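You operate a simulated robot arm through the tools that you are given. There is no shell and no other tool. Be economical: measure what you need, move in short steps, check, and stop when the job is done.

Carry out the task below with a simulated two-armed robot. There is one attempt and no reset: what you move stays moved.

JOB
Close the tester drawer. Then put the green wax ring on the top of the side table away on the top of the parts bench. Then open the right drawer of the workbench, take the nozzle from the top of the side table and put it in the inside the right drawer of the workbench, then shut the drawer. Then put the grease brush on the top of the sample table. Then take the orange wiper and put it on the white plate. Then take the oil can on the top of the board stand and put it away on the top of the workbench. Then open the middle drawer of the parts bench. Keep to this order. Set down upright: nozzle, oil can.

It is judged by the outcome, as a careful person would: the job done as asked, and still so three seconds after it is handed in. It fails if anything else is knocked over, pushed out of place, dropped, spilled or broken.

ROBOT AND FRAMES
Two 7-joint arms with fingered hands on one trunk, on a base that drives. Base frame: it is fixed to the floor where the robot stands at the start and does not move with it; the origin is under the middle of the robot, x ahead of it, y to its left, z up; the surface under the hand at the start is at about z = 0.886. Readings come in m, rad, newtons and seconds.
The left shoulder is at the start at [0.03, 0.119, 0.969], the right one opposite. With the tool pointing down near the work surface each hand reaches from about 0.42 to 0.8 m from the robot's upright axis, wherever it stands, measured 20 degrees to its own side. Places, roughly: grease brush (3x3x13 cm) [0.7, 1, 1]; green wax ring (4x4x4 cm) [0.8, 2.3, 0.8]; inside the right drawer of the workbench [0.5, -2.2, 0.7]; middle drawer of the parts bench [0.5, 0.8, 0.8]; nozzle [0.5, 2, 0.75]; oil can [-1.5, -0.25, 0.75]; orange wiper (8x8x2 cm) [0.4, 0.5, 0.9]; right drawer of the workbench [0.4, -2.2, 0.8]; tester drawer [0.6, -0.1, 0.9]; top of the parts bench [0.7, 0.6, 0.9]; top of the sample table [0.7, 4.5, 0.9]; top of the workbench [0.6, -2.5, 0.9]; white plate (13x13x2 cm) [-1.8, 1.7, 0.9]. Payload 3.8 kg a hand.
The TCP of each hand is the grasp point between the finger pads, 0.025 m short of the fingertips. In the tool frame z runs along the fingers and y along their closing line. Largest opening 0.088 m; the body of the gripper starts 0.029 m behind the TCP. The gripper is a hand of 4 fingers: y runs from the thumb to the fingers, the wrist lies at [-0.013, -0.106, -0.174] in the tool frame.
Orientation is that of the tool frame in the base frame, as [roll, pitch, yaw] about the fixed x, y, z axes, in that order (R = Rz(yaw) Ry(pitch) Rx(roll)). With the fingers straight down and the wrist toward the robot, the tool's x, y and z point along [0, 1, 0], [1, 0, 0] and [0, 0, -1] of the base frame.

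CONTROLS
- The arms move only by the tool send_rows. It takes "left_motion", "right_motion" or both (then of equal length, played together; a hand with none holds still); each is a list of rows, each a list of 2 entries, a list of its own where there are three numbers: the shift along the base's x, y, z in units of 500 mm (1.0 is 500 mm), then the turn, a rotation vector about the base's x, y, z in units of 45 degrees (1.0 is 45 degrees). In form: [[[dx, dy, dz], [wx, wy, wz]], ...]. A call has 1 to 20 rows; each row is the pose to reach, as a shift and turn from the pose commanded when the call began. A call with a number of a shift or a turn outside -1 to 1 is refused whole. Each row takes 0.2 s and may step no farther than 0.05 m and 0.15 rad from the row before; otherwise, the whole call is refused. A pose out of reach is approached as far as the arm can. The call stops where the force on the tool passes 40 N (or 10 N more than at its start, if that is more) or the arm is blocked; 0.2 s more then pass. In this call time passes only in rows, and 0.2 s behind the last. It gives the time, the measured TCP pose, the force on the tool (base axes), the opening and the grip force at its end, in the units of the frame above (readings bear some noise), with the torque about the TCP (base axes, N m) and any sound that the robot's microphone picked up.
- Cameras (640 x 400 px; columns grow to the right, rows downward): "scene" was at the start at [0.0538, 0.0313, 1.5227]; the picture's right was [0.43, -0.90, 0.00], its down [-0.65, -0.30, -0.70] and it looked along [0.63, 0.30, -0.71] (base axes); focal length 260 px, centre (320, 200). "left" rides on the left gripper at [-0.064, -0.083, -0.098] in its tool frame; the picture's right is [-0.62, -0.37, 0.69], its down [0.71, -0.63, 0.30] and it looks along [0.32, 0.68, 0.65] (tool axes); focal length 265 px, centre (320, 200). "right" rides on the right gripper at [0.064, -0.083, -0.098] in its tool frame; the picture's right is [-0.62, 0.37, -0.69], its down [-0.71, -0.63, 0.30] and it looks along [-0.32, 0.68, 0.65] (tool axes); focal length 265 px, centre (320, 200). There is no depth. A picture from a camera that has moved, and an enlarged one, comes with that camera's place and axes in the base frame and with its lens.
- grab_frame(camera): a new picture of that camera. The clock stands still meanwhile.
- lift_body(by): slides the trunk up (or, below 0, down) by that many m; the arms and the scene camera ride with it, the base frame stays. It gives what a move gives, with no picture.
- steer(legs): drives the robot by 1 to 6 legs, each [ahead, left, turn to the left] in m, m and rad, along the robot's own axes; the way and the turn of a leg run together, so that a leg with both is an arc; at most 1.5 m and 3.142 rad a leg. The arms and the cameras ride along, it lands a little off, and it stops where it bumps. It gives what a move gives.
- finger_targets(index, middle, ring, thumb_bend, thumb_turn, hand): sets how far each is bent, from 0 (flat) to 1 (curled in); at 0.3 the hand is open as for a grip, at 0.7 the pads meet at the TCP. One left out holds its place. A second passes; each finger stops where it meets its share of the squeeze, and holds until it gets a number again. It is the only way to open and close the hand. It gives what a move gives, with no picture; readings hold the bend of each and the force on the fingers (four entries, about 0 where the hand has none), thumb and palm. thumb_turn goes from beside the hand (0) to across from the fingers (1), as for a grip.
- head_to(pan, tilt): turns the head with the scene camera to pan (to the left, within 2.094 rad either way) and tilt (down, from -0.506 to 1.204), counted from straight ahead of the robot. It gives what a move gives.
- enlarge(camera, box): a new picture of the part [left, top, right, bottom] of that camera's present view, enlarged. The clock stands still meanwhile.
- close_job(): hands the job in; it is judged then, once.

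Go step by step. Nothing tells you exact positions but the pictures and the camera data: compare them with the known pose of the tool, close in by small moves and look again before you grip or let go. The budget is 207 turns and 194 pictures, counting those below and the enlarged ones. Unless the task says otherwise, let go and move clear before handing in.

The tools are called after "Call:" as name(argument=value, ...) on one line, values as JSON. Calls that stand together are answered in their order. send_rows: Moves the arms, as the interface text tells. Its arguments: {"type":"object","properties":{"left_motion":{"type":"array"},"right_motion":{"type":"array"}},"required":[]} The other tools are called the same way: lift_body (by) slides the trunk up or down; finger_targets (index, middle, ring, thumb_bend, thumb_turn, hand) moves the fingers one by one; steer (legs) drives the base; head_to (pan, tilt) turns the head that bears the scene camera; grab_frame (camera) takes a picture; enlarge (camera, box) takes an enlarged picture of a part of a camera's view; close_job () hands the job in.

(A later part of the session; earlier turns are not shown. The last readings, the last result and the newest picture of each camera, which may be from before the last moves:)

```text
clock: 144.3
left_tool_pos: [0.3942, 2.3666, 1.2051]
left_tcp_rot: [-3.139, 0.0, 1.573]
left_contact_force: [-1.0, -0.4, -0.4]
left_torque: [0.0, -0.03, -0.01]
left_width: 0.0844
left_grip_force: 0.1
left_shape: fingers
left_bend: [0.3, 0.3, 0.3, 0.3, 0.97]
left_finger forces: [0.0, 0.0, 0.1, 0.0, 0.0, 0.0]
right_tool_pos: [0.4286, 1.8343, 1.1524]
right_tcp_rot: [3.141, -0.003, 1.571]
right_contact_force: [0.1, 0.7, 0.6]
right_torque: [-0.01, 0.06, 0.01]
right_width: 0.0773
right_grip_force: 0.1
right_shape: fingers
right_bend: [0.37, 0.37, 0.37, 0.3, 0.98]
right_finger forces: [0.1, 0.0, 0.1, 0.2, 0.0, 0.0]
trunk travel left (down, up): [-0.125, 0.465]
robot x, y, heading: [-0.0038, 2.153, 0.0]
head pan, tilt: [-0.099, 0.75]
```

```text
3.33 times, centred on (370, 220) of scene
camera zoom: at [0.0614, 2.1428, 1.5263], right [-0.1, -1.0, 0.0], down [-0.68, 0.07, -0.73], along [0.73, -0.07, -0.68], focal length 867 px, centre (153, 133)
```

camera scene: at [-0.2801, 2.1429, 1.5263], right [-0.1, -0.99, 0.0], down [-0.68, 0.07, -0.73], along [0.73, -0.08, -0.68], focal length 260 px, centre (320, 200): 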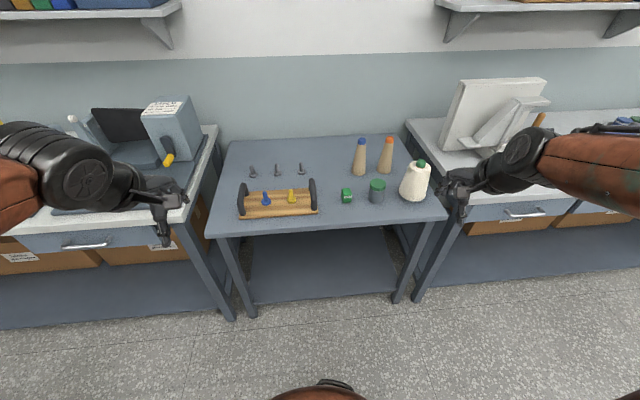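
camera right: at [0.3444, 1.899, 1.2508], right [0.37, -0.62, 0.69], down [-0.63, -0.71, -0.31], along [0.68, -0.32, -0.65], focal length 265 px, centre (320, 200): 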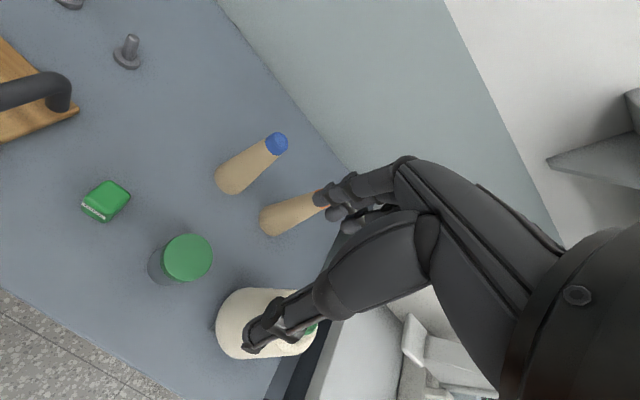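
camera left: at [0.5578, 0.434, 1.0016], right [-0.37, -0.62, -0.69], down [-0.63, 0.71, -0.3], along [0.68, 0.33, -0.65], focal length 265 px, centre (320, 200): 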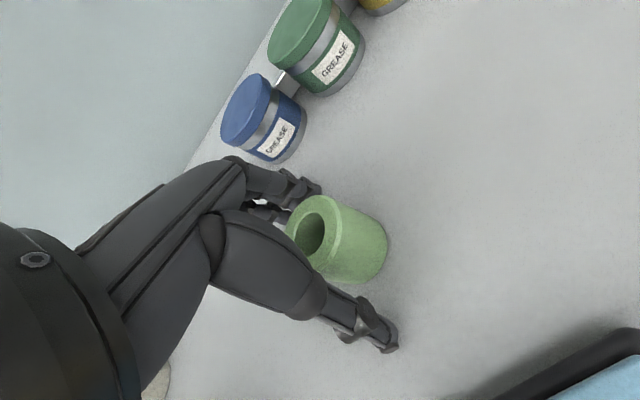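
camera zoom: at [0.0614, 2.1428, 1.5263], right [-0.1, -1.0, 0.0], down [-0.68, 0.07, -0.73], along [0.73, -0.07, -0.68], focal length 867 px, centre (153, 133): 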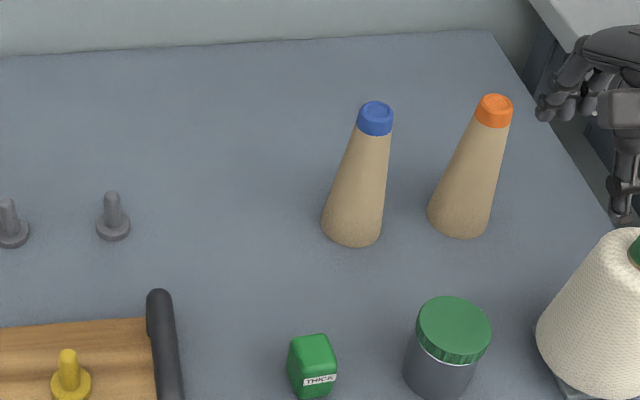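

The green block is at about [0.483, 1.957]. Moving the right hand above it and lowering the trunk.

Call:
send_rows(right_motion=[[[0.03, 0.07, -0.02], [0, 0, 0]], [[0.06, 0.14, -0.04], [0, 0, 0]], [[0.09, 0.2, -0.06], [0, 0, 0]], [[0.108, 0.246, -0.08], [0, 0, 0]]])

Call:
lift_body(by=-0.1)

Call:
finger_targets(hand="right", index=0.3, middle=0.3, ring=0.3, thumb_bend=0.3)

Call:
send_rows(right_motion=[[[0, 0, -0.08], [0, 0, 0]], [[0, 0, -0.16], [0, 0, 0]], [[0, 0, -0.21], [0, 0, 0]]])

Call:
grab_frame(camera="right")

Call:
enlarge(camera="scene", box=[280, 160, 460, 280])

```text
clock: 145.3
left_tool_pos: [0.394, 2.3666, 1.2038]
left_tcp_rot: [-3.141, -0.001, 1.573]
left_contact_force: [0.0, 0.7, -0.3]
left_torque: [0.0, 0.0, 0.02]
left_width: 0.0849
left_grip_force: 0.1
left_shape: fingers
left_bend: [0.3, 0.3, 0.3, 0.3, 0.97]
left_finger forces: [0.1, 0.0, 0.1, 0.0, 0.1, 0.0]
right_tool_pos: [0.4829, 1.959, 1.1139]
right_tcp_rot: [-3.141, -0.004, 1.571]
right_contact_force: [-0.4, 0.0, 0.5]
right_torque: [0.01, 0.03, -0.02]
right_width: 0.0771
right_grip_force: 0.1
right_shape: fingers
right_bend: [0.37, 0.37, 0.37, 0.3, 0.98]
right_finger forces: [0.0, 0.1, 0.0, 0.0, 0.0, 0.0]
trunk travel left (down, up): [-0.125, 0.465]
robot x, y, heading: [0.0003, 2.1541, -0.001]
head pan, tilt: [-0.099, 0.75]
```

```text
clock: 146.7
left_tool_pos: [0.3933, 2.3662, 1.1047]
left_tcp_rot: [-3.141, 0.0, 1.573]
left_contact_force: [-0.6, 0.3, 0.3]
left_torque: [-0.01, 0.0, -0.01]
left_width: 0.0845
left_grip_force: 0.1
left_shape: fingers
left_bend: [0.3, 0.3, 0.3, 0.3, 0.97]
left_finger forces: [0.0, 0.1, 0.0, 0.1, 0.1, 0.0]
right_tool_pos: [0.4832, 1.9573, 1.0149]
right_tcp_rot: [3.14, -0.004, 1.571]
right_contact_force: [-0.6, 0.4, 0.3]
right_torque: [-0.02, -0.01, -0.01]
right_width: 0.0776
right_grip_force: 0.1
right_shape: fingers
right_bend: [0.37, 0.37, 0.37, 0.3, 0.98]
right_finger forces: [0.0, 0.0, 0.1, 0.1, 0.0, 0.0]
trunk travel left (down, up): [-0.025, 0.565]
robot x, y, heading: [-0.0006, 2.1557, 0.008]
head pan, tilt: [-0.099, 0.75]
```

```text
clock: 147.7
left_tool_pos: [0.3925, 2.3673, 1.1054]
left_tcp_rot: [-3.141, 0.0, 1.572]
left_contact_force: [-0.1, -0.4, -0.4]
left_torque: [0.01, 0.0, -0.01]
left_width: 0.0844
left_grip_force: 0.0
left_shape: fingers
left_bend: [0.3, 0.3, 0.3, 0.3, 0.97]
left_finger forces: [0.1, 0.0, 0.1, 0.0, 0.1, 0.1]
right_tool_pos: [0.4827, 1.9585, 1.0147]
right_tcp_rot: [3.14, -0.003, 1.57]
right_contact_force: [0.3, 0.4, 0.3]
right_torque: [0.01, 0.0, -0.01]
right_width: 0.0845
right_grip_force: 0.1
right_shape: fingers
right_bend: [0.3, 0.3, 0.3, 0.3, 0.98]
right_finger forces: [0.0, 0.0, 0.1, 0.0, 0.0, 0.0]
trunk travel left (down, up): [-0.025, 0.565]
robot x, y, heading: [-0.0014, 2.1572, 0.001]
head pan, tilt: [-0.099, 0.75]
```

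```text
clock: 148.5
left_tool_pos: [0.3922, 2.3678, 1.104]
left_tcp_rot: [-3.142, 0.0, 1.573]
left_contact_force: [-0.3, 0.7, 0.4]
left_torque: [-0.04, 0.0, 0.0]
left_width: 0.0843
left_grip_force: 0.0
left_shape: fingers
left_bend: [0.3, 0.3, 0.3, 0.3, 0.97]
left_finger forces: [0.0, 0.0, 0.0, 0.0, 0.1, 0.1]
right_tool_pos: [0.4819, 1.9573, 0.9084]
right_tcp_rot: [3.141, -0.006, 1.57]
right_contact_force: [0.6, -0.6, 0.6]
right_torque: [0.03, -0.01, 0.03]
right_width: 0.0842
right_grip_force: 0.1
right_shape: fingers
right_bend: [0.3, 0.3, 0.3, 0.3, 0.98]
right_finger forces: [0.1, 0.0, 0.0, 0.1, 0.0, 0.0]
trunk travel left (down, up): [-0.025, 0.565]
robot x, y, heading: [-0.0015, 2.1535, 0.003]
head pan, tilt: [-0.099, 0.75]
```

```text
124 pictures are left
camera right: at [0.3974, 2.0219, 1.0055], right [0.37, -0.62, 0.69], down [-0.63, -0.71, -0.31], along [0.68, -0.32, -0.66], focal length 265 px, centre (320, 200)
```

right: 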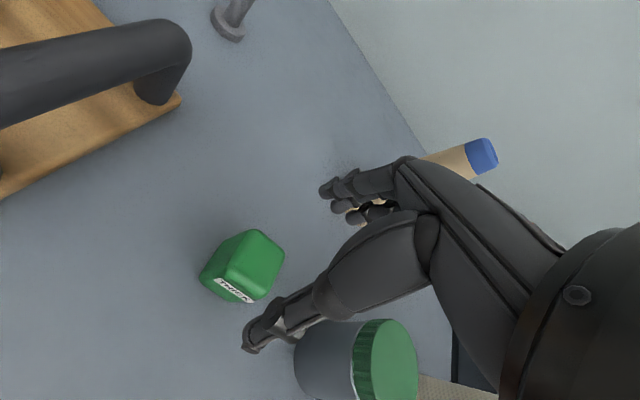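

```text
3.33 times, centred on (370, 220) of scene
camera zoom: at [0.0605, 2.1427, 1.4263], right [-0.1, -1.0, 0.0], down [-0.68, 0.07, -0.73], along [0.73, -0.07, -0.68], focal length 867 px, centre (153, 133)
```

zoom: 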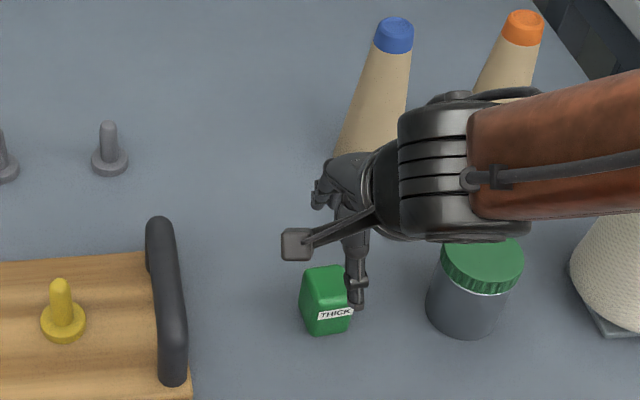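

Block lies right under the TCP but is turned about 18°. I'll rotate the hand to match and descend.

Call:
send_rows(right_motion=[[[0, 0, 0], [0, 0, 0.15]], [[0, 0, 0], [0, 0, 0.3]], [[0, 0, -0.04], [0, 0, 0.4]], [[0, 0, -0.08], [0, 0, 0.4]], [[0, 0, -0.12], [0, 0, 0.4]], [[0, 0, -0.15], [0, 0, 0.4]]])

Call:
grab_frame(camera="right")

Call:
enlarge(camera="scene", box=[280, 160, 460, 280])

```text
clock: 149.9
left_tool_pos: [0.3927, 2.3669, 1.1062]
left_tcp_rot: [3.14, 0.0, 1.571]
left_contact_force: [-0.6, 0.4, 0.1]
left_torque: [0.0, 0.03, 0.0]
left_width: 0.0846
left_grip_force: 0.0
left_shape: fingers
left_bend: [0.3, 0.3, 0.3, 0.3, 0.97]
left_finger forces: [0.0, 0.0, 0.1, 0.0, 0.1, 0.0]
right_tool_pos: [0.4824, 1.9571, 0.8342]
right_tcp_rot: [3.139, -0.003, 1.884]
right_contact_force: [0.2, -0.6, -1.5]
right_torque: [0.01, -0.02, 0.04]
right_width: 0.0844
right_grip_force: 0.0
right_shape: fingers
right_bend: [0.3, 0.3, 0.3, 0.3, 0.98]
right_finger forces: [0.1, 0.1, 0.0, 0.0, 0.0, 0.1]
trunk travel left (down, up): [-0.025, 0.565]
robot x, y, heading: [-0.0029, 2.1521, 0.004]
head pan, tilt: [-0.099, 0.75]
```

```text
122 pictures are left
camera right: at [0.3825, 1.9936, 0.9312], right [0.54, -0.48, 0.69], down [-0.38, -0.87, -0.31], along [0.75, -0.09, -0.65], focal length 265 px, centre (320, 200)
```

right: 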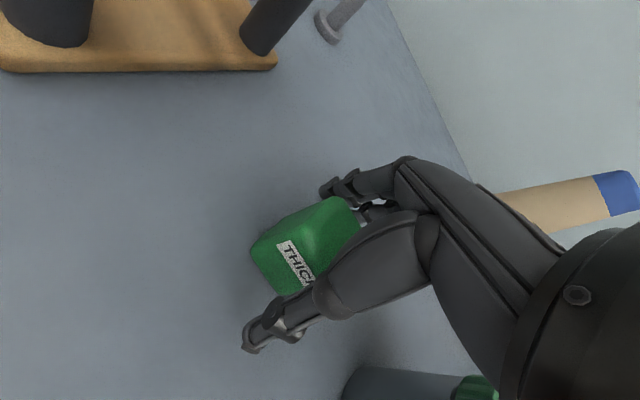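

```text
3.33 times, centred on (370, 220) of scene
camera zoom: at [0.0603, 2.143, 1.4263], right [-0.1, -1.0, 0.0], down [-0.68, 0.07, -0.73], along [0.73, -0.07, -0.68], focal length 867 px, centre (153, 133)
```

zoom: 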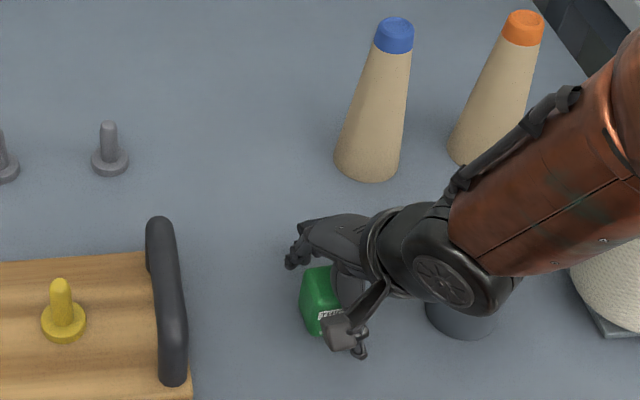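

Well positioned. Closing the hand on the block.

Call:
finger_targets(hand="right", index=0.66, middle=0.66, ring=0.66, thumb_bend=0.64)

Call:
grab_frame(camera="right")

```text
clock: 150.9
left_tool_pos: [0.3939, 2.3676, 1.1051]
left_tcp_rot: [-3.141, -0.001, 1.572]
left_contact_force: [-0.2, -0.5, -0.1]
left_torque: [0.0, 0.0, 0.03]
left_width: 0.0843
left_grip_force: 0.1
left_shape: fingers
left_bend: [0.3, 0.3, 0.3, 0.3, 0.97]
left_finger forces: [0.0, 0.0, 0.0, 0.0, 0.0, 0.1]
right_tool_pos: [0.4837, 1.9571, 0.8342]
right_tcp_rot: [3.139, -0.003, 1.884]
right_contact_force: [0.7, -0.1, 1.2]
right_torque: [-0.03, -0.02, 0.01]
right_width: 0.0348
right_grip_force: 11.4
right_shape: fingers
right_bend: [0.55, 0.6, 0.66, 0.53, 0.97]
right_finger forces: [6.4, 4.6, 0.2, 0.1, 11.0, 0.0]
trunk travel left (down, up): [-0.025, 0.565]
robot x, y, heading: [-0.0057, 2.1546, 0.001]
head pan, tilt: [-0.099, 0.75]
```

```text
120 pictures are left
camera right: at [0.3825, 1.9937, 0.9316], right [0.54, -0.48, 0.69], down [-0.38, -0.87, -0.31], along [0.75, -0.09, -0.65], focal length 265 px, centre (320, 200)
```

right: 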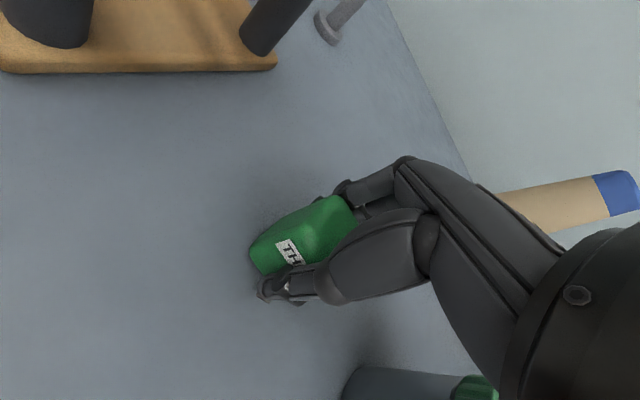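

Good grip. Lifting straight up, unturning the hand and retracting.

Call:
send_rows(right_motion=[[[0, 0, 0.05], [0, 0, 0]], [[0, 0, 0.12], [0, 0, 0]], [[0, 0, 0.2], [0, 0, 0]], [[0, 0, 0.28], [0, 0, 0]], [[0, 0, 0.36], [0, 0, -0.1]], [[-0.04, 0, 0.44], [0, 0, -0.25]], [[-0.08, -0.04, 0.48], [0, 0, -0.4]], [[-0.1, -0.12, 0.5], [0, 0, -0.4]], [[-0.1, -0.2, 0.5], [0, 0, -0.4]]])

Call:
grab_frame(camera="right")

Call:
grab_frame(camera="scene")

```text
clock: 152.9
left_tool_pos: [0.3917, 2.3671, 1.1055]
left_tcp_rot: [-3.141, 0.0, 1.572]
left_contact_force: [0.7, 0.6, -0.3]
left_torque: [-0.03, -0.03, -0.01]
left_width: 0.0846
left_grip_force: 0.2
left_shape: fingers
left_bend: [0.3, 0.3, 0.3, 0.3, 0.97]
left_finger forces: [0.0, 0.0, 0.0, 0.0, 0.0, 0.1]
right_tool_pos: [0.434, 1.8579, 1.0841]
right_tcp_rot: [-3.141, -0.003, 1.573]
right_contact_force: [-0.9, -1.0, -1.0]
right_torque: [0.03, -0.02, -0.02]
right_width: 0.0347
right_grip_force: 10.8
right_shape: fingers
right_bend: [0.56, 0.6, 0.66, 0.53, 0.96]
right_finger forces: [6.3, 4.3, 0.1, 0.0, 10.7, 0.0]
trunk travel left (down, up): [-0.025, 0.565]
robot x, y, heading: [-0.0038, 2.1568, 0.005]
head pan, tilt: [-0.099, 0.75]
```

```text
119 pictures are left
camera right: at [0.3483, 1.9222, 1.1811], right [0.37, -0.62, 0.69], down [-0.63, -0.71, -0.31], along [0.68, -0.32, -0.65], focal length 265 px, centre (320, 200)
```

right: 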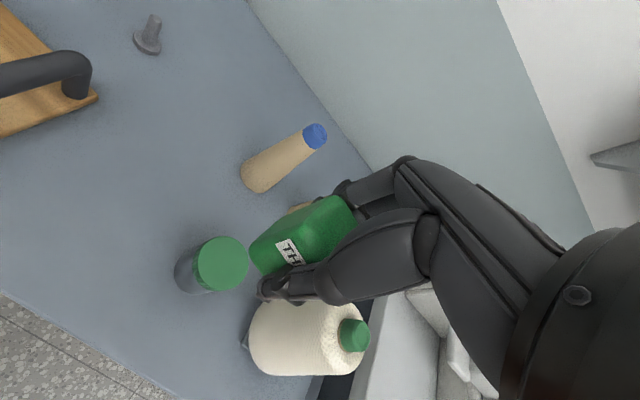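

```text
118 pictures are left
camera scene: at [0.0604, 2.1423, 1.4263], right [-0.1, -1.0, 0.0], down [-0.68, 0.07, -0.73], along [0.73, -0.07, -0.68], focal length 260 px, centre (320, 200)
```

scene: 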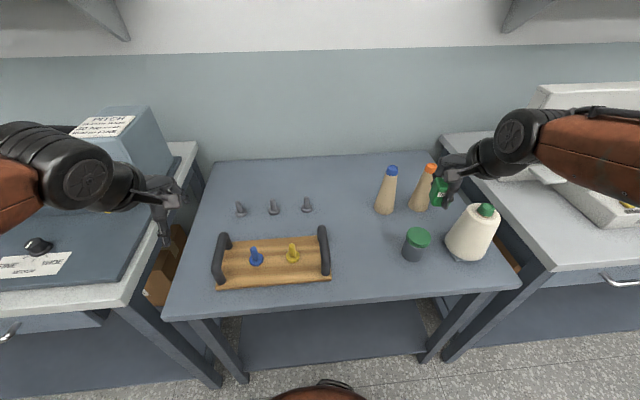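

Nozzle in hand. Raising the trunk and driving back to the open drawer.

Call:
lift_body(by=0.1)

Call:
steer(legs=[[-0.5, 0, -0.003], [0, -1.38, 0], [0, -1.38, 0], [0, -1.38, 0]])

Call:
head_to(pan=-0.2, tilt=0.8)

Call:
grab_frame(camera="scene")

```text
clock: 154.2
left_tool_pos: [0.3935, 2.3669, 1.205]
left_tcp_rot: [-3.14, -0.001, 1.572]
left_contact_force: [-0.3, -0.6, -0.9]
left_torque: [0.02, 0.0, 0.03]
left_width: 0.0846
left_grip_force: 0.1
left_shape: fingers
left_bend: [0.3, 0.3, 0.3, 0.3, 0.97]
left_finger forces: [0.0, 0.0, 0.0, 0.0, 0.1, 0.1]
right_tool_pos: [0.4332, 1.8585, 1.1831]
right_tcp_rot: [-3.141, -0.004, 1.571]
right_contact_force: [-0.4, -0.4, -0.8]
right_torque: [0.03, 0.04, 0.0]
right_width: 0.0344
right_grip_force: 10.8
right_shape: fingers
right_bend: [0.56, 0.6, 0.66, 0.53, 0.96]
right_finger forces: [6.2, 4.4, 0.3, 0.1, 10.7, 0.1]
trunk travel left (down, up): [-0.125, 0.465]
robot x, y, heading: [-0.005, 2.1549, 0.002]
head pan, tilt: [-0.099, 0.75]
```

```text
clock: 176.6
left_tool_pos: [-0.1053, -1.7696, 1.2046]
left_tcp_rot: [-3.141, 0.0, 1.58]
left_contact_force: [-0.2, 0.1, 0.9]
left_torque: [0.0, 0.01, 0.01]
left_width: 0.0845
left_grip_force: 0.1
left_shape: fingers
left_bend: [0.3, 0.3, 0.3, 0.3, 0.97]
left_finger forces: [0.0, 0.0, 0.1, 0.0, 0.0, 0.0]
right_tool_pos: [-0.0613, -2.2771, 1.1839]
right_tcp_rot: [3.139, -0.003, 1.58]
right_contact_force: [-0.3, 0.1, -0.8]
right_torque: [0.01, -0.03, -0.02]
right_width: 0.0346
right_grip_force: 11.0
right_shape: fingers
right_bend: [0.56, 0.6, 0.66, 0.53, 0.96]
right_finger forces: [6.3, 4.4, 0.2, 0.0, 10.7, 0.1]
trunk travel left (down, up): [-0.125, 0.465]
robot x, y, heading: [-0.5003, -1.9867, 0.009]
head pan, tilt: [-0.099, 0.75]
```

```text
clock: 177.3
left_tool_pos: [-0.106, -1.7688, 1.2052]
left_tcp_rot: [3.141, -0.001, 1.58]
left_contact_force: [0.3, 0.5, 0.3]
left_torque: [0.03, 0.0, -0.01]
left_width: 0.0846
left_grip_force: 0.1
left_shape: fingers
left_bend: [0.3, 0.3, 0.3, 0.3, 0.97]
left_finger forces: [0.1, 0.1, 0.1, 0.1, 0.0, 0.0]
right_tool_pos: [-0.0621, -2.2781, 1.1835]
right_tcp_rot: [3.14, -0.003, 1.579]
right_contact_force: [-0.2, 0.8, -0.5]
right_torque: [-0.01, -0.02, -0.01]
right_width: 0.0344
right_grip_force: 11.1
right_shape: fingers
right_bend: [0.56, 0.6, 0.66, 0.53, 0.96]
right_finger forces: [6.3, 4.3, 0.1, 0.0, 10.6, 0.0]
trunk travel left (down, up): [-0.125, 0.465]
robot x, y, heading: [-0.4975, -1.9837, 0.011]
head pan, tilt: [-0.201, 0.799]
```

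```text
117 pictures are left
camera scene: at [-0.4399, -2.004, 1.5224], right [-0.19, -0.98, 0.0], down [-0.7, 0.14, -0.7], along [0.68, -0.13, -0.72], focal length 260 px, centre (320, 200)
```

scene: 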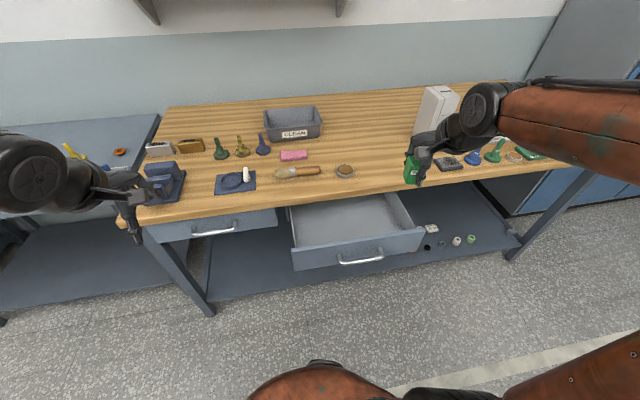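

The drawer is still open. I'll bring the nozzle over it, turning the hand so the wrist lies sideways (right) to fit between drawer front and table edge.

Call:
send_rows(right_motion=[[[0.04, 0.02, -0.01], [0, 0, 0.12]], [[0.08, 0.04, -0.02], [0, 0, 0.25]], [[0.12, 0.06, -0.04], [0, 0, 0.37]], [[0.16, 0.08, -0.06], [0, 0, 0.5]], [[0.2, 0.1, -0.08], [0, 0, 0.62]], [[0.24, 0.12, -0.1], [0, 0, 0.75]], [[0.29, 0.14, -0.12], [0, 0, 0.87]], [[0.335, 0.16, -0.14], [0, 0, 1.0]]])

Call:
send_rows(right_motion=[[[0, 0, 0], [0, 0, 0.15]], [[0, 0, 0], [0, 0, 0.3]], [[0, 0, 0], [0, 0, 0.45]], [[0, 0, 0], [0, 0, 0.6]], [[0, 0, 0], [0, 0, 0.75]]])

Call:
grab_frame(camera="scene")

Call:
grab_frame(camera="right")

```text
clock: 179.1
left_tool_pos: [-0.1035, -1.7685, 1.2044]
left_tcp_rot: [-3.14, -0.001, 1.58]
left_contact_force: [0.0, -0.4, 0.0]
left_torque: [0.01, -0.02, 0.03]
left_width: 0.0844
left_grip_force: 0.0
left_shape: fingers
left_bend: [0.3, 0.3, 0.3, 0.3, 0.97]
left_finger forces: [0.1, 0.1, 0.1, 0.0, 0.1, 0.1]
right_tool_pos: [0.106, -2.1978, 1.1134]
right_tcp_rot: [-3.142, -0.003, 2.364]
right_contact_force: [0.6, 0.0, -0.4]
right_torque: [0.0, 0.03, -0.01]
right_width: 0.0345
right_grip_force: 11.0
right_shape: fingers
right_bend: [0.56, 0.6, 0.66, 0.53, 0.96]
right_finger forces: [6.3, 4.3, 0.2, 0.0, 10.6, 0.1]
trunk travel left (down, up): [-0.125, 0.465]
robot x, y, heading: [-0.4954, -1.9849, 0.005]
head pan, tilt: [-0.201, 0.799]
```

```text
clock: 180.3
left_tool_pos: [-0.1039, -1.7692, 1.2047]
left_tcp_rot: [-3.14, 0.0, 1.58]
left_contact_force: [0.7, 0.0, 0.7]
left_torque: [0.0, 0.03, 0.01]
left_width: 0.0844
left_grip_force: 0.1
left_shape: fingers
left_bend: [0.3, 0.3, 0.3, 0.3, 0.97]
left_finger forces: [0.1, 0.1, 0.1, 0.1, 0.0, 0.0]
right_tool_pos: [0.1067, -2.1982, 1.1143]
right_tcp_rot: [3.139, -0.004, 2.954]
right_contact_force: [0.1, 0.6, -1.8]
right_torque: [-0.01, -0.01, 0.0]
right_width: 0.0342
right_grip_force: 10.6
right_shape: fingers
right_bend: [0.56, 0.6, 0.66, 0.53, 0.96]
right_finger forces: [6.2, 4.2, 0.0, 0.1, 10.5, 0.1]
trunk travel left (down, up): [-0.125, 0.465]
robot x, y, heading: [-0.5034, -1.9842, 0.009]
head pan, tilt: [-0.201, 0.799]
```

```text
116 pictures are left
camera scene: at [-0.4391, -2.004, 1.5223], right [-0.19, -0.98, 0.0], down [-0.7, 0.14, -0.7], along [0.68, -0.13, -0.72], focal length 260 px, centre (320, 200)
```

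scene: 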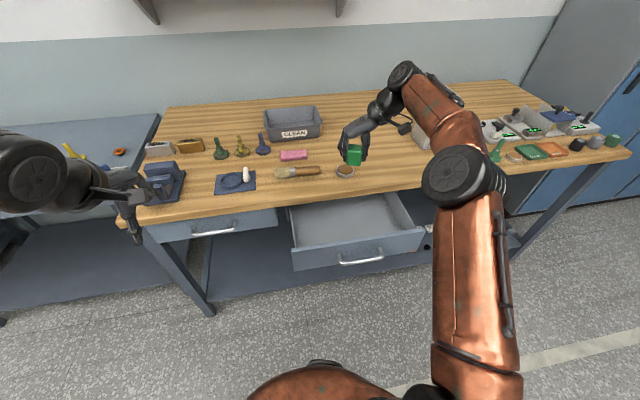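

```text
115 pictures are left
camera right: at [0.0268, -2.2674, 1.2108], right [0.68, 0.25, 0.69], down [0.58, -0.75, -0.31], along [0.44, 0.61, -0.65], focal length 265 px, centre (320, 200)
```

right: 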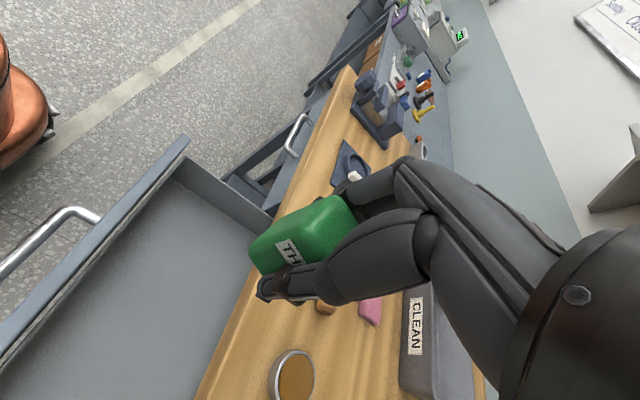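

Oriented well. Lowering via the trunk first, then the arm, with a check.

Call:
lift_body(by=-0.12)

Call:
send_rows(right_motion=[[[-0.01, -0.02, -0.06], [0, 0, 0.05]], [[-0.02, -0.03, -0.12], [0, 0, 0.1]], [[-0.02, -0.03, -0.18], [0, 0, 0.15]]])

Call:
grab_frame(camera="scene")

Call:
grab_frame(camera="right")

```text
clock: 181.8
left_tool_pos: [-0.1051, -1.7696, 1.0847]
left_tcp_rot: [-3.141, 0.001, 1.579]
left_contact_force: [0.1, -0.5, 0.2]
left_torque: [-0.01, -0.01, -0.02]
left_width: 0.0845
left_grip_force: 0.0
left_shape: fingers
left_bend: [0.3, 0.3, 0.3, 0.3, 0.97]
left_finger forces: [0.0, 0.0, 0.0, 0.0, 0.1, 0.0]
right_tool_pos: [0.1059, -2.1976, 0.994]
right_tcp_rot: [3.141, -0.004, 2.953]
right_contact_force: [-0.1, -0.7, -0.4]
right_torque: [0.01, 0.0, -0.03]
right_width: 0.0343
right_grip_force: 11.2
right_shape: fingers
right_bend: [0.56, 0.6, 0.66, 0.53, 0.96]
right_finger forces: [6.3, 4.2, 0.1, 0.1, 10.5, 0.0]
trunk travel left (down, up): [-0.005, 0.585]
robot x, y, heading: [-0.4965, -1.9836, 0.005]
head pan, tilt: [-0.201, 0.799]
```

```text
clock: 182.6
left_tool_pos: [-0.1055, -1.7692, 1.0845]
left_tcp_rot: [3.141, 0.0, 1.579]
left_contact_force: [0.5, -0.5, 0.1]
left_torque: [0.01, 0.03, -0.01]
left_width: 0.0847
left_grip_force: 0.0
left_shape: fingers
left_bend: [0.3, 0.3, 0.3, 0.3, 0.97]
left_finger forces: [0.0, 0.1, 0.0, 0.0, 0.0, 0.1]
right_tool_pos: [0.0968, -2.2132, 0.9039]
right_tcp_rot: [3.141, -0.004, 3.07]
right_contact_force: [0.0, -0.6, -1.4]
right_torque: [-0.03, -0.01, -0.04]
right_width: 0.0343
right_grip_force: 10.5
right_shape: fingers
right_bend: [0.56, 0.6, 0.66, 0.53, 0.96]
right_finger forces: [6.3, 4.2, 0.2, 0.1, 10.6, 0.1]
trunk travel left (down, up): [-0.005, 0.585]
robot x, y, heading: [-0.5007, -1.9839, 0.005]
head pan, tilt: [-0.201, 0.799]
```

```text
114 pictures are left
camera scene: at [-0.4394, -2.0043, 1.4023], right [-0.19, -0.98, 0.0], down [-0.7, 0.14, -0.7], along [0.68, -0.13, -0.72], focal length 260 px, centre (320, 200)
```

scene: 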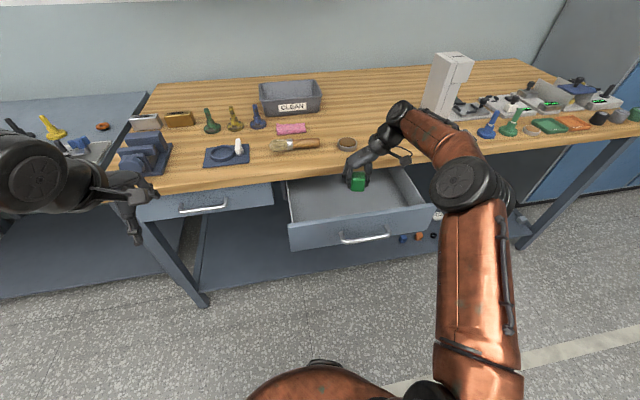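

```text
113 pictures are left
camera right: at [0.0251, -2.2916, 1.0013], right [0.65, 0.32, 0.69], down [0.67, -0.68, -0.31], along [0.37, 0.66, -0.65], focal length 265 px, centre (320, 200)
```

right: 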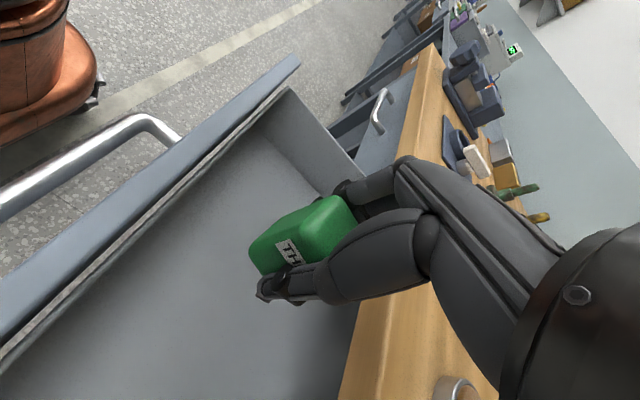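

Nozzle is over the drawer opening. Descending further and checking clearance.

Call:
send_rows(right_motion=[[[0, 0, -0.05], [0, 0, 0]], [[0, 0, -0.1], [0, 0, 0]], [[0, 0, -0.14], [0, 0, 0]]])

Call:
grab_frame(camera="scene")

Call:
grab_frame(camera="right")

```text
clock: 183.4
left_tool_pos: [-0.1044, -1.7692, 1.0849]
left_tcp_rot: [3.141, 0.0, 1.58]
left_contact_force: [0.2, -0.1, 0.0]
left_torque: [-0.01, -0.01, 0.0]
left_width: 0.0846
left_grip_force: 0.0
left_shape: fingers
left_bend: [0.3, 0.3, 0.3, 0.3, 0.97]
left_finger forces: [0.1, 0.0, 0.0, 0.0, 0.0, 0.1]
right_tool_pos: [0.0959, -2.2142, 0.8335]
right_tcp_rot: [3.14, -0.003, 3.07]
right_contact_force: [0.5, -0.6, -0.8]
right_torque: [0.05, 0.01, 0.0]
right_width: 0.0345
right_grip_force: 10.8
right_shape: fingers
right_bend: [0.56, 0.6, 0.66, 0.53, 0.96]
right_finger forces: [6.4, 4.2, 0.1, 0.0, 10.5, 0.1]
trunk travel left (down, up): [-0.005, 0.585]
robot x, y, heading: [-0.5027, -1.9852, 0.006]
head pan, tilt: [-0.201, 0.799]
```

```text
112 pictures are left
camera scene: at [-0.4396, -2.0043, 1.4023], right [-0.19, -0.98, 0.0], down [-0.7, 0.14, -0.7], along [0.68, -0.13, -0.72], focal length 260 px, centre (320, 200)
```

scene: 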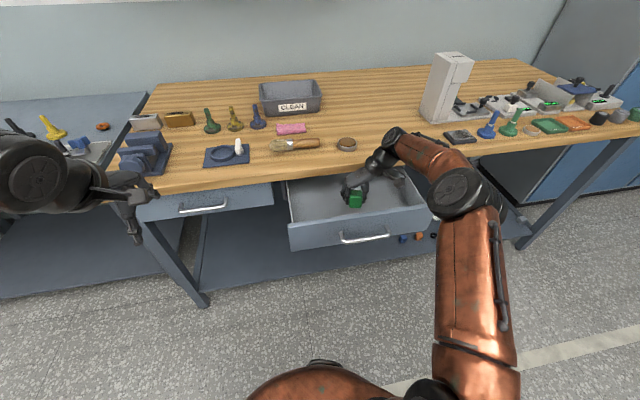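

```text
111 pictures are left
camera right: at [0.0243, -2.2913, 0.9305], right [0.65, 0.32, 0.69], down [0.67, -0.68, -0.31], along [0.37, 0.66, -0.65], focal length 265 px, centre (320, 200)
```

right: 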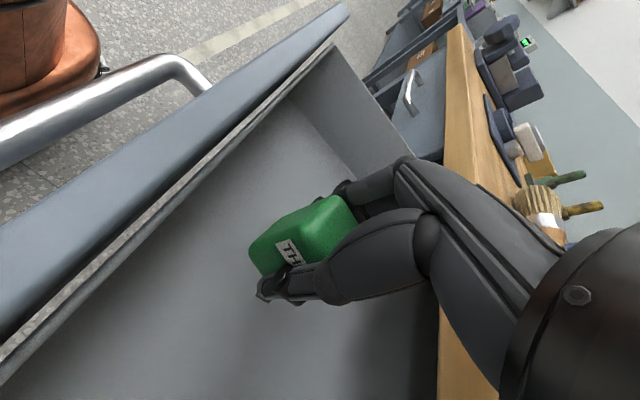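

Clear all around. Shifting slightly away from the drawer front and lowering on.

Call:
send_rows(right_motion=[[[0.024, 0, -0.03], [0, 0, 0]], [[0.024, 0, -0.06], [0, 0, 0]], [[0.024, 0, -0.075], [0, 0, 0]]])

Call:
grab_frame(camera="right")

Call:
enlarge(camera="scene", box=[280, 130, 440, 250])

```text
clock: 184.2
left_tool_pos: [-0.1062, -1.77, 1.0836]
left_tcp_rot: [-3.141, 0.0, 1.579]
left_contact_force: [0.4, 0.1, -0.5]
left_torque: [0.01, -0.02, 0.02]
left_width: 0.0844
left_grip_force: 0.1
left_shape: fingers
left_bend: [0.3, 0.3, 0.3, 0.3, 0.97]
left_finger forces: [0.0, 0.1, 0.0, 0.0, 0.0, 0.0]
right_tool_pos: [0.1085, -2.2138, 0.7966]
right_tcp_rot: [3.141, -0.003, 3.072]
right_contact_force: [-0.1, -0.2, 0.0]
right_torque: [0.02, 0.02, 0.0]
right_width: 0.0341
right_grip_force: 10.5
right_shape: fingers
right_bend: [0.56, 0.6, 0.66, 0.53, 0.96]
right_finger forces: [6.3, 4.3, 0.0, 0.1, 10.5, 0.1]
trunk travel left (down, up): [-0.005, 0.585]
robot x, y, heading: [-0.502, -1.984, 0.01]
head pan, tilt: [-0.201, 0.799]
```

```text
110 pictures are left
camera right: at [0.0362, -2.2912, 0.8936], right [0.65, 0.32, 0.69], down [0.67, -0.68, -0.31], along [0.37, 0.66, -0.65], focal length 265 px, centre (320, 200)
```

right: 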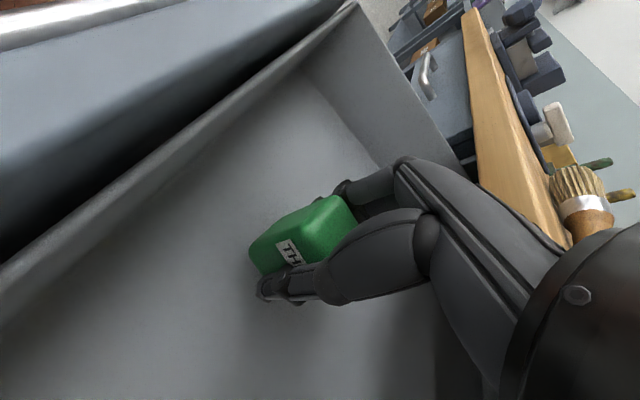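

```text
3.33 times, centred on (360, 190) of scene
camera zoom: at [-0.4397, -2.0041, 1.4023], right [-0.19, -0.98, 0.0], down [-0.7, 0.14, -0.7], along [0.68, -0.13, -0.72], focal length 867 px, centre (187, 233)
```

zoom: 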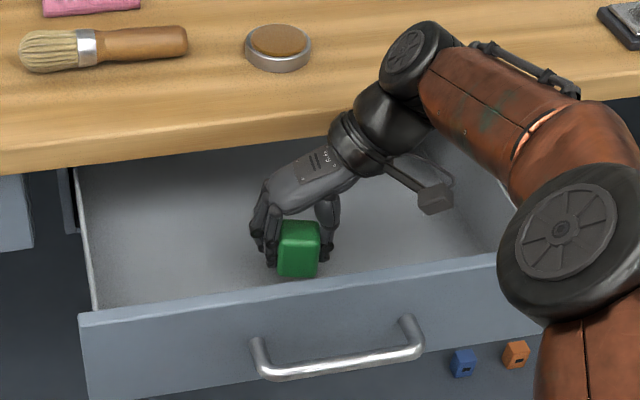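

Nozzle nears the bottom; stepping down gently until contact.

Call:
send_rows(right_motion=[[[0, 0, -0.008], [0, 0, 0]], [[0, 0, -0.014], [0, 0, 0]]])

Call:
enlarge(camera="right", box=[200, 150, 400, 320])

```text
clock: 184.8
left_tool_pos: [-0.1059, -1.7682, 1.0841]
left_tcp_rot: [-3.141, 0.001, 1.579]
left_contact_force: [0.0, 0.2, 0.6]
left_torque: [0.01, 0.0, -0.02]
left_width: 0.0844
left_grip_force: 0.0
left_shape: fingers
left_bend: [0.3, 0.3, 0.3, 0.3, 0.97]
left_finger forces: [0.0, 0.1, 0.0, 0.0, 0.1, 0.0]
right_tool_pos: [0.1074, -2.2137, 0.7893]
right_tcp_rot: [3.141, -0.002, 3.07]
right_contact_force: [-0.6, 0.1, -0.5]
right_torque: [0.0, 0.0, 0.0]
right_width: 0.0343
right_grip_force: 10.2
right_shape: fingers
right_bend: [0.56, 0.6, 0.66, 0.53, 0.96]
right_finger forces: [6.3, 4.2, 0.1, 0.0, 10.5, 0.0]
trunk travel left (down, up): [-0.005, 0.585]
robot x, y, heading: [-0.5019, -1.9797, 0.008]
head pan, tilt: [-0.201, 0.799]
```

```text
2.35 times, centred on (300, 235) of right
camera zoom: at [0.0366, -2.291, 0.8865], right [0.65, 0.32, 0.69], down [0.67, -0.68, -0.31], along [0.37, 0.66, -0.65], focal length 624 px, centre (367, 118)
```

zoom: 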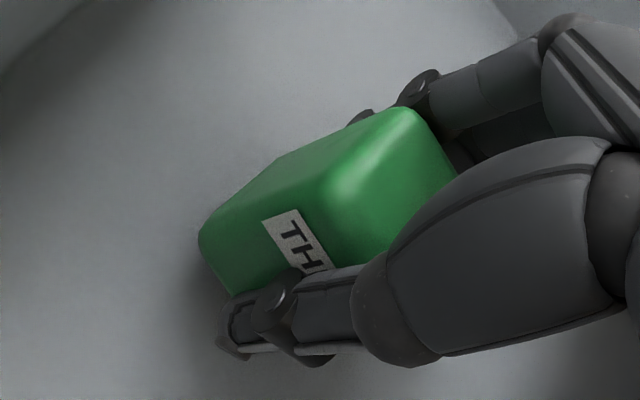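

Call:
send_rows(right_motion=[[[0, 0, -0.01], [0, 0, 0]], [[0, 0, -0.02], [0, 0, 0]]])

```text
clock: 185.4
left_tool_pos: [-0.1052, -1.7691, 1.0846]
left_tcp_rot: [3.141, 0.001, 1.578]
left_contact_force: [0.3, 0.8, 0.7]
left_torque: [0.02, 0.0, -0.01]
left_width: 0.0843
left_grip_force: 0.1
left_shape: fingers
left_bend: [0.3, 0.3, 0.3, 0.3, 0.97]
left_finger forces: [0.1, 0.0, 0.1, 0.0, 0.0, 0.1]
right_tool_pos: [0.1074, -2.2133, 0.7793]
right_tcp_rot: [3.139, -0.004, 3.069]
right_contact_force: [0.3, 0.3, -1.2]
right_torque: [-0.01, 0.0, 0.01]
right_width: 0.0342
right_grip_force: 10.9
right_shape: fingers
right_bend: [0.56, 0.6, 0.66, 0.53, 0.96]
right_finger forces: [6.4, 4.2, 0.1, 0.0, 10.6, 0.1]
trunk travel left (down, up): [-0.005, 0.585]
robot x, y, heading: [-0.4987, -1.9809, 0.008]
head pan, tilt: [-0.201, 0.799]
```

Call:
send_rows(right_motion=[[[0, 0, -0.01], [0, 0, 0]], [[0, 0, -0.016], [0, 0, 0]]])

Call:
enlarge(camera="scene", box=[280, 130, 440, 250])

```text
clock: 186.0
left_tool_pos: [-0.107, -1.768, 1.0855]
left_tcp_rot: [-3.14, -0.001, 1.579]
left_contact_force: [-0.2, -0.4, 0.5]
left_torque: [0.01, 0.0, 0.01]
left_width: 0.0849
left_grip_force: 0.1
left_shape: fingers
left_bend: [0.3, 0.3, 0.3, 0.3, 0.97]
left_finger forces: [0.1, 0.0, 0.1, 0.0, 0.0, 0.0]
right_tool_pos: [0.1086, -2.2133, 0.7718]
right_tcp_rot: [3.141, -0.002, 3.07]
right_contact_force: [0.1, 0.1, 4.4]
right_torque: [0.07, -0.03, 0.01]
right_width: 0.0344
right_grip_force: 11.0
right_shape: fingers
right_bend: [0.56, 0.6, 0.66, 0.53, 0.96]
right_finger forces: [6.2, 4.5, 0.1, 0.0, 11.2, 0.0]
trunk travel left (down, up): [-0.005, 0.585]
robot x, y, heading: [-0.5012, -1.983, 0.011]
head pan, tilt: [-0.201, 0.799]
```

```text
3.33 times, centred on (360, 190) of scene
camera zoom: at [-0.4404, -2.0039, 1.4025], right [-0.19, -0.98, 0.0], down [-0.7, 0.14, -0.7], along [0.68, -0.13, -0.72], focal length 867 px, centre (187, 233)
```

zoom: 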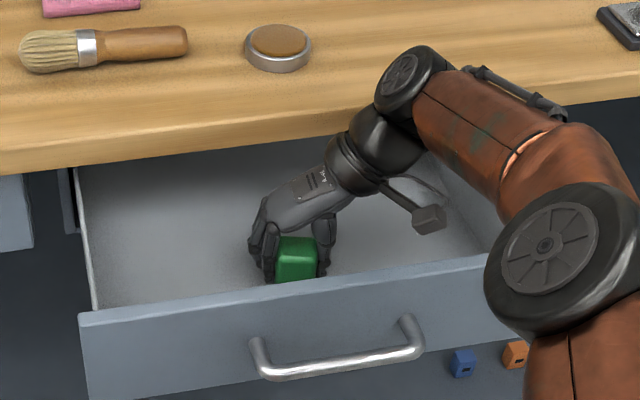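

Touching the bottom (4 N). Releasing and lifting out.

Call:
finger_targets(hand="right", index=0.35, middle=0.35, ring=0.35, thumb_bend=0.35)

Call:
grab_frame(camera="right")

```text
clock: 187.0
left_tool_pos: [-0.1056, -1.7683, 1.0849]
left_tcp_rot: [3.141, -0.001, 1.58]
left_contact_force: [-0.2, 0.4, -1.0]
left_torque: [0.02, -0.02, 0.04]
left_width: 0.0847
left_grip_force: 0.0
left_shape: fingers
left_bend: [0.3, 0.3, 0.3, 0.3, 0.97]
left_finger forces: [0.1, 0.0, 0.0, 0.0, 0.1, 0.0]
right_tool_pos: [0.1078, -2.2141, 0.7707]
right_tcp_rot: [3.139, -0.003, 3.072]
right_contact_force: [0.2, -0.7, 0.0]
right_torque: [-0.04, -0.02, 0.01]
right_width: 0.0737
right_grip_force: 0.0
right_shape: fingers
right_bend: [0.35, 0.35, 0.35, 0.35, 0.97]
right_finger forces: [0.0, 0.0, 0.0, 0.0, 0.0, 0.0]
trunk travel left (down, up): [-0.005, 0.585]
robot x, y, heading: [-0.4948, -1.987, 0.01]
head pan, tilt: [-0.201, 0.799]
```

```text
106 pictures are left
camera right: at [0.0369, -2.2911, 0.8685], right [0.65, 0.32, 0.69], down [0.67, -0.68, -0.31], along [0.37, 0.66, -0.65], focal length 265 px, centre (320, 200)
```

right: 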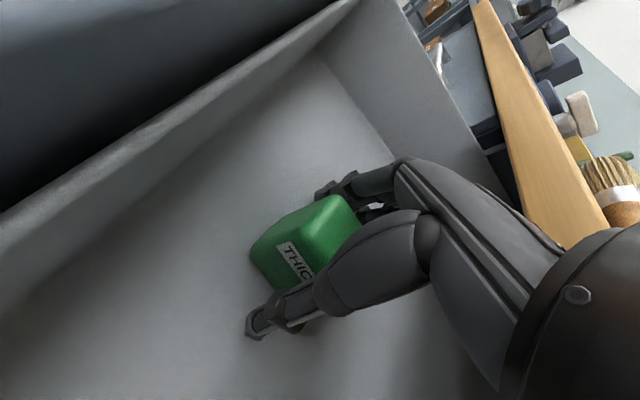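

The nozzle stands upright in the drawer. Lifting out, unturning the hand, and backing the base a bit to set up the push.

Call:
send_rows(right_motion=[[[0, 0, 0.06], [0, 0, 0]], [[0, 0, 0.14], [0, 0, 0]], [[0, 0, 0.22], [0, 0, 0]], [[0, 0, 0.3], [0, 0, 0]], [[0, 0, 0.38], [0, 0, 0]], [[0, 0, 0.46], [0, 0, 0]], [[0, 0, 0.52], [0, 0, -0.12]], [[-0.03, 0, 0.54], [0, 0, -0.28]], [[-0.07, 0, 0.54], [0, 0, -0.44]], [[-0.12, 0, 0.54], [0, 0, -0.6]], [[-0.18, 0, 0.54], [0, 0, -0.74]], [[-0.24, 0, 0.54], [0, 0, -0.88]], [[-0.3, 0, 0.54], [0, 0, -1.0]]])

Call:
send_rows(right_motion=[[[-0.02, 0, 0], [0, 0, -0.15]], [[-0.04, 0, 0], [0, 0, -0.3]], [[-0.06, 0, 0], [0, 0, -0.45]], [[-0.08, 0, 0], [0, 0, -0.6]], [[-0.08, 0, 0], [0, 0, -0.75]], [[-0.08, 0, 0], [0, 0, -0.91]]])

Call:
finger_targets(hand="right", index=0.65, middle=0.65, ring=0.65, thumb_bend=0.65)

Call:
steer(legs=[[-0.12, 0.03, -0.008]])

Call:
grab_frame(camera="scene")

```text
clock: 189.8
left_tool_pos: [-0.1065, -1.7681, 1.0851]
left_tcp_rot: [-3.141, -0.001, 1.58]
left_contact_force: [-0.7, -0.3, -0.4]
left_torque: [0.03, 0.01, 0.02]
left_width: 0.0842
left_grip_force: 0.0
left_shape: fingers
left_bend: [0.3, 0.3, 0.3, 0.3, 0.97]
left_finger forces: [0.1, 0.1, 0.0, 0.0, 0.0, 0.1]
right_tool_pos: [-0.0422, -2.2129, 1.0409]
right_tcp_rot: [3.14, -0.003, 2.283]
right_contact_force: [-0.5, 0.4, 0.0]
right_torque: [0.01, 0.01, 0.0]
right_width: 0.0741
right_grip_force: 0.0
right_shape: fingers
right_bend: [0.35, 0.35, 0.35, 0.35, 0.97]
right_finger forces: [0.1, 0.0, 0.0, 0.0, 0.0, 0.0]
right hand out of reach, approached as far as the arm can: row 6, 7
trunk travel left (down, up): [-0.005, 0.585]
robot x, y, heading: [-0.5016, -1.9834, 0.011]
head pan, tilt: [-0.201, 0.799]
```

```text
clock: 191.2
left_tool_pos: [-0.1051, -1.7693, 1.0855]
left_tcp_rot: [3.141, 0.0, 1.579]
left_contact_force: [0.1, 0.1, -0.3]
left_torque: [-0.02, 0.0, 0.0]
left_width: 0.0846
left_grip_force: 0.1
left_shape: fingers
left_bend: [0.3, 0.3, 0.3, 0.3, 0.97]
left_finger forces: [0.1, 0.0, 0.0, 0.0, 0.0, 0.0]
right_tool_pos: [-0.0827, -2.2125, 1.0429]
right_tcp_rot: [3.14, -0.002, 1.572]
right_contact_force: [-0.1, -0.9, 0.1]
right_torque: [0.0, 0.0, 0.02]
right_width: 0.0738
right_grip_force: 0.0
right_shape: fingers
right_bend: [0.35, 0.35, 0.35, 0.35, 0.97]
right_finger forces: [0.1, 0.0, 0.0, 0.0, 0.1, 0.0]
trunk travel left (down, up): [-0.005, 0.585]
robot x, y, heading: [-0.5041, -1.9853, 0.01]
head pan, tilt: [-0.201, 0.799]
```

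```text
clock: 192.2
left_tool_pos: [-0.1057, -1.7691, 1.0849]
left_tcp_rot: [3.141, 0.0, 1.58]
left_contact_force: [-0.4, 0.2, 0.0]
left_torque: [0.01, 0.03, 0.02]
left_width: 0.0847
left_grip_force: 0.1
left_shape: fingers
left_bend: [0.3, 0.3, 0.3, 0.3, 0.97]
left_finger forces: [0.0, 0.1, 0.0, 0.1, 0.0, 0.0]
right_tool_pos: [-0.082, -2.2125, 1.0423]
right_tcp_rot: [3.14, -0.005, 1.573]
right_contact_force: [0.3, 0.4, 0.4]
right_torque: [-0.02, -0.03, -0.01]
right_width: 0.0096
right_grip_force: 0.1
right_shape: fingers
right_bend: [0.65, 0.65, 0.65, 0.65, 0.97]
right_finger forces: [0.1, 0.0, 0.0, 0.0, 0.1, 0.0]
trunk travel left (down, up): [-0.005, 0.585]
robot x, y, heading: [-0.4989, -1.9864, 0.01]
head pan, tilt: [-0.201, 0.799]
```

```text
clock: 193.4
left_tool_pos: [-0.2256, -1.7418, 1.0851]
left_tcp_rot: [3.14, 0.0, 1.572]
left_contact_force: [0.2, -0.8, 0.7]
left_torque: [0.0, 0.01, 0.0]
left_width: 0.0844
left_grip_force: 0.1
left_shape: fingers
left_bend: [0.3, 0.3, 0.3, 0.3, 0.97]
left_finger forces: [0.0, 0.0, 0.0, 0.0, 0.1, 0.0]
right_tool_pos: [-0.2059, -2.1868, 1.0421]
right_tcp_rot: [3.141, -0.003, 1.562]
right_contact_force: [-0.4, 0.4, -0.2]
right_torque: [-0.04, 0.01, -0.01]
right_width: 0.0096
right_grip_force: 0.1
right_shape: fingers
right_bend: [0.65, 0.65, 0.65, 0.65, 0.97]
right_finger forces: [0.0, 0.0, 0.0, 0.0, 0.1, 0.0]
trunk travel left (down, up): [-0.005, 0.585]
robot x, y, heading: [-0.6187, -1.9556, 0.002]
head pan, tilt: [-0.201, 0.799]
```

```text
105 pictures are left
camera scene: at [-0.5627, -1.9745, 1.4025], right [-0.2, -0.98, 0.0], down [-0.7, 0.14, -0.7], along [0.68, -0.14, -0.72], focal length 260 px, centre (320, 200)
```

scene: 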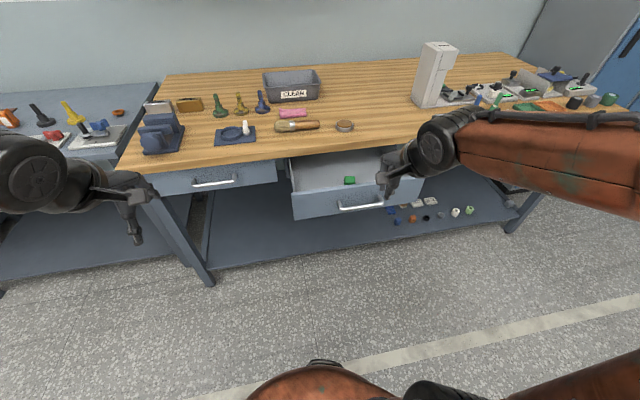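

Now lower the closed fist in front of the handle with an 18° tilt.

Call:
send_rows(right_motion=[[[0.01, -0.01, -0.08], [0, -0.06, 0]], [[0.03, -0.02, -0.16], [0, -0.12, 0]], [[0.05, -0.03, -0.24], [0, -0.2, 0]], [[0.07, -0.04, -0.32], [0, -0.28, 0]], [[0.09, -0.05, -0.4], [0, -0.36, 0]], [[0.1, -0.052, -0.48], [0, -0.4, 0]], [[0.1, -0.052, -0.504], [0, -0.4, 0]]])

Call:
grab_frame(camera="right")

Call:
grab_frame(camera="scene")

```text
clock: 195.0
left_tool_pos: [-0.2253, -1.7419, 1.0841]
left_tcp_rot: [-3.141, -0.001, 1.572]
left_contact_force: [-0.1, -0.5, 0.4]
left_torque: [0.02, 0.0, 0.0]
left_width: 0.0847
left_grip_force: 0.0
left_shape: fingers
left_bend: [0.3, 0.3, 0.3, 0.3, 0.97]
left_finger forces: [0.0, 0.1, 0.0, 0.1, 0.0, 0.0]
right_tool_pos: [-0.1553, -2.213, 0.7895]
right_tcp_rot: [2.823, -0.003, 1.562]
right_contact_force: [0.4, 0.3, -0.1]
right_torque: [0.01, 0.03, 0.0]
right_width: 0.0091
right_grip_force: 0.1
right_shape: fingers
right_bend: [0.65, 0.65, 0.65, 0.65, 0.97]
right_finger forces: [0.0, 0.0, 0.0, 0.1, 0.0, 0.0]
trunk travel left (down, up): [-0.005, 0.585]
robot x, y, heading: [-0.6188, -1.9577, 0.001]
head pan, tilt: [-0.201, 0.799]
```

```text
104 pictures are left
camera right: at [-0.2653, -2.1467, 0.8561], right [0.13, -0.62, 0.77], down [-0.51, -0.71, -0.49], along [0.85, -0.33, -0.41], focal length 265 px, centre (320, 200)
```

right: 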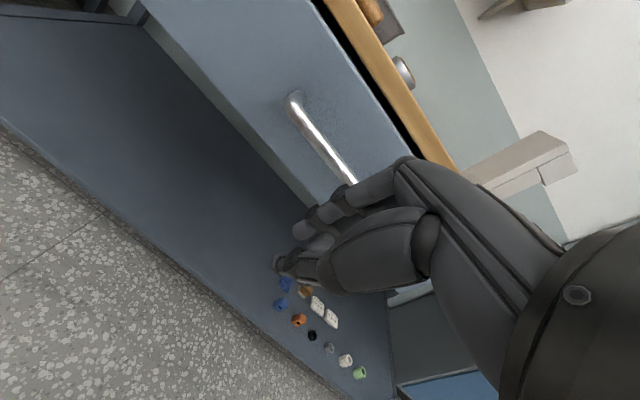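

```text
103 pictures are left
camera scene: at [-0.5609, -1.975, 1.4024], right [-0.2, -0.98, 0.0], down [-0.7, 0.14, -0.7], along [0.68, -0.14, -0.72], focal length 260 px, centre (320, 200)
```

scene: 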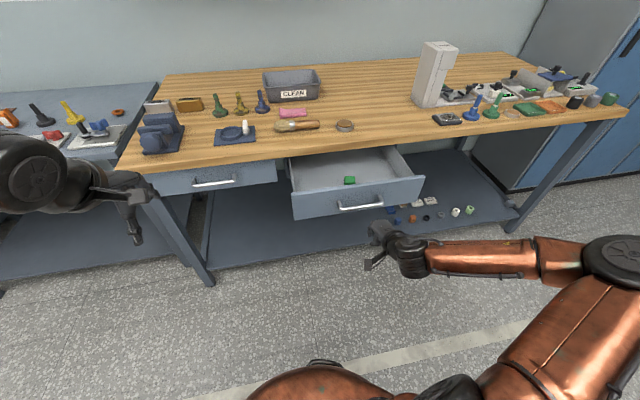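

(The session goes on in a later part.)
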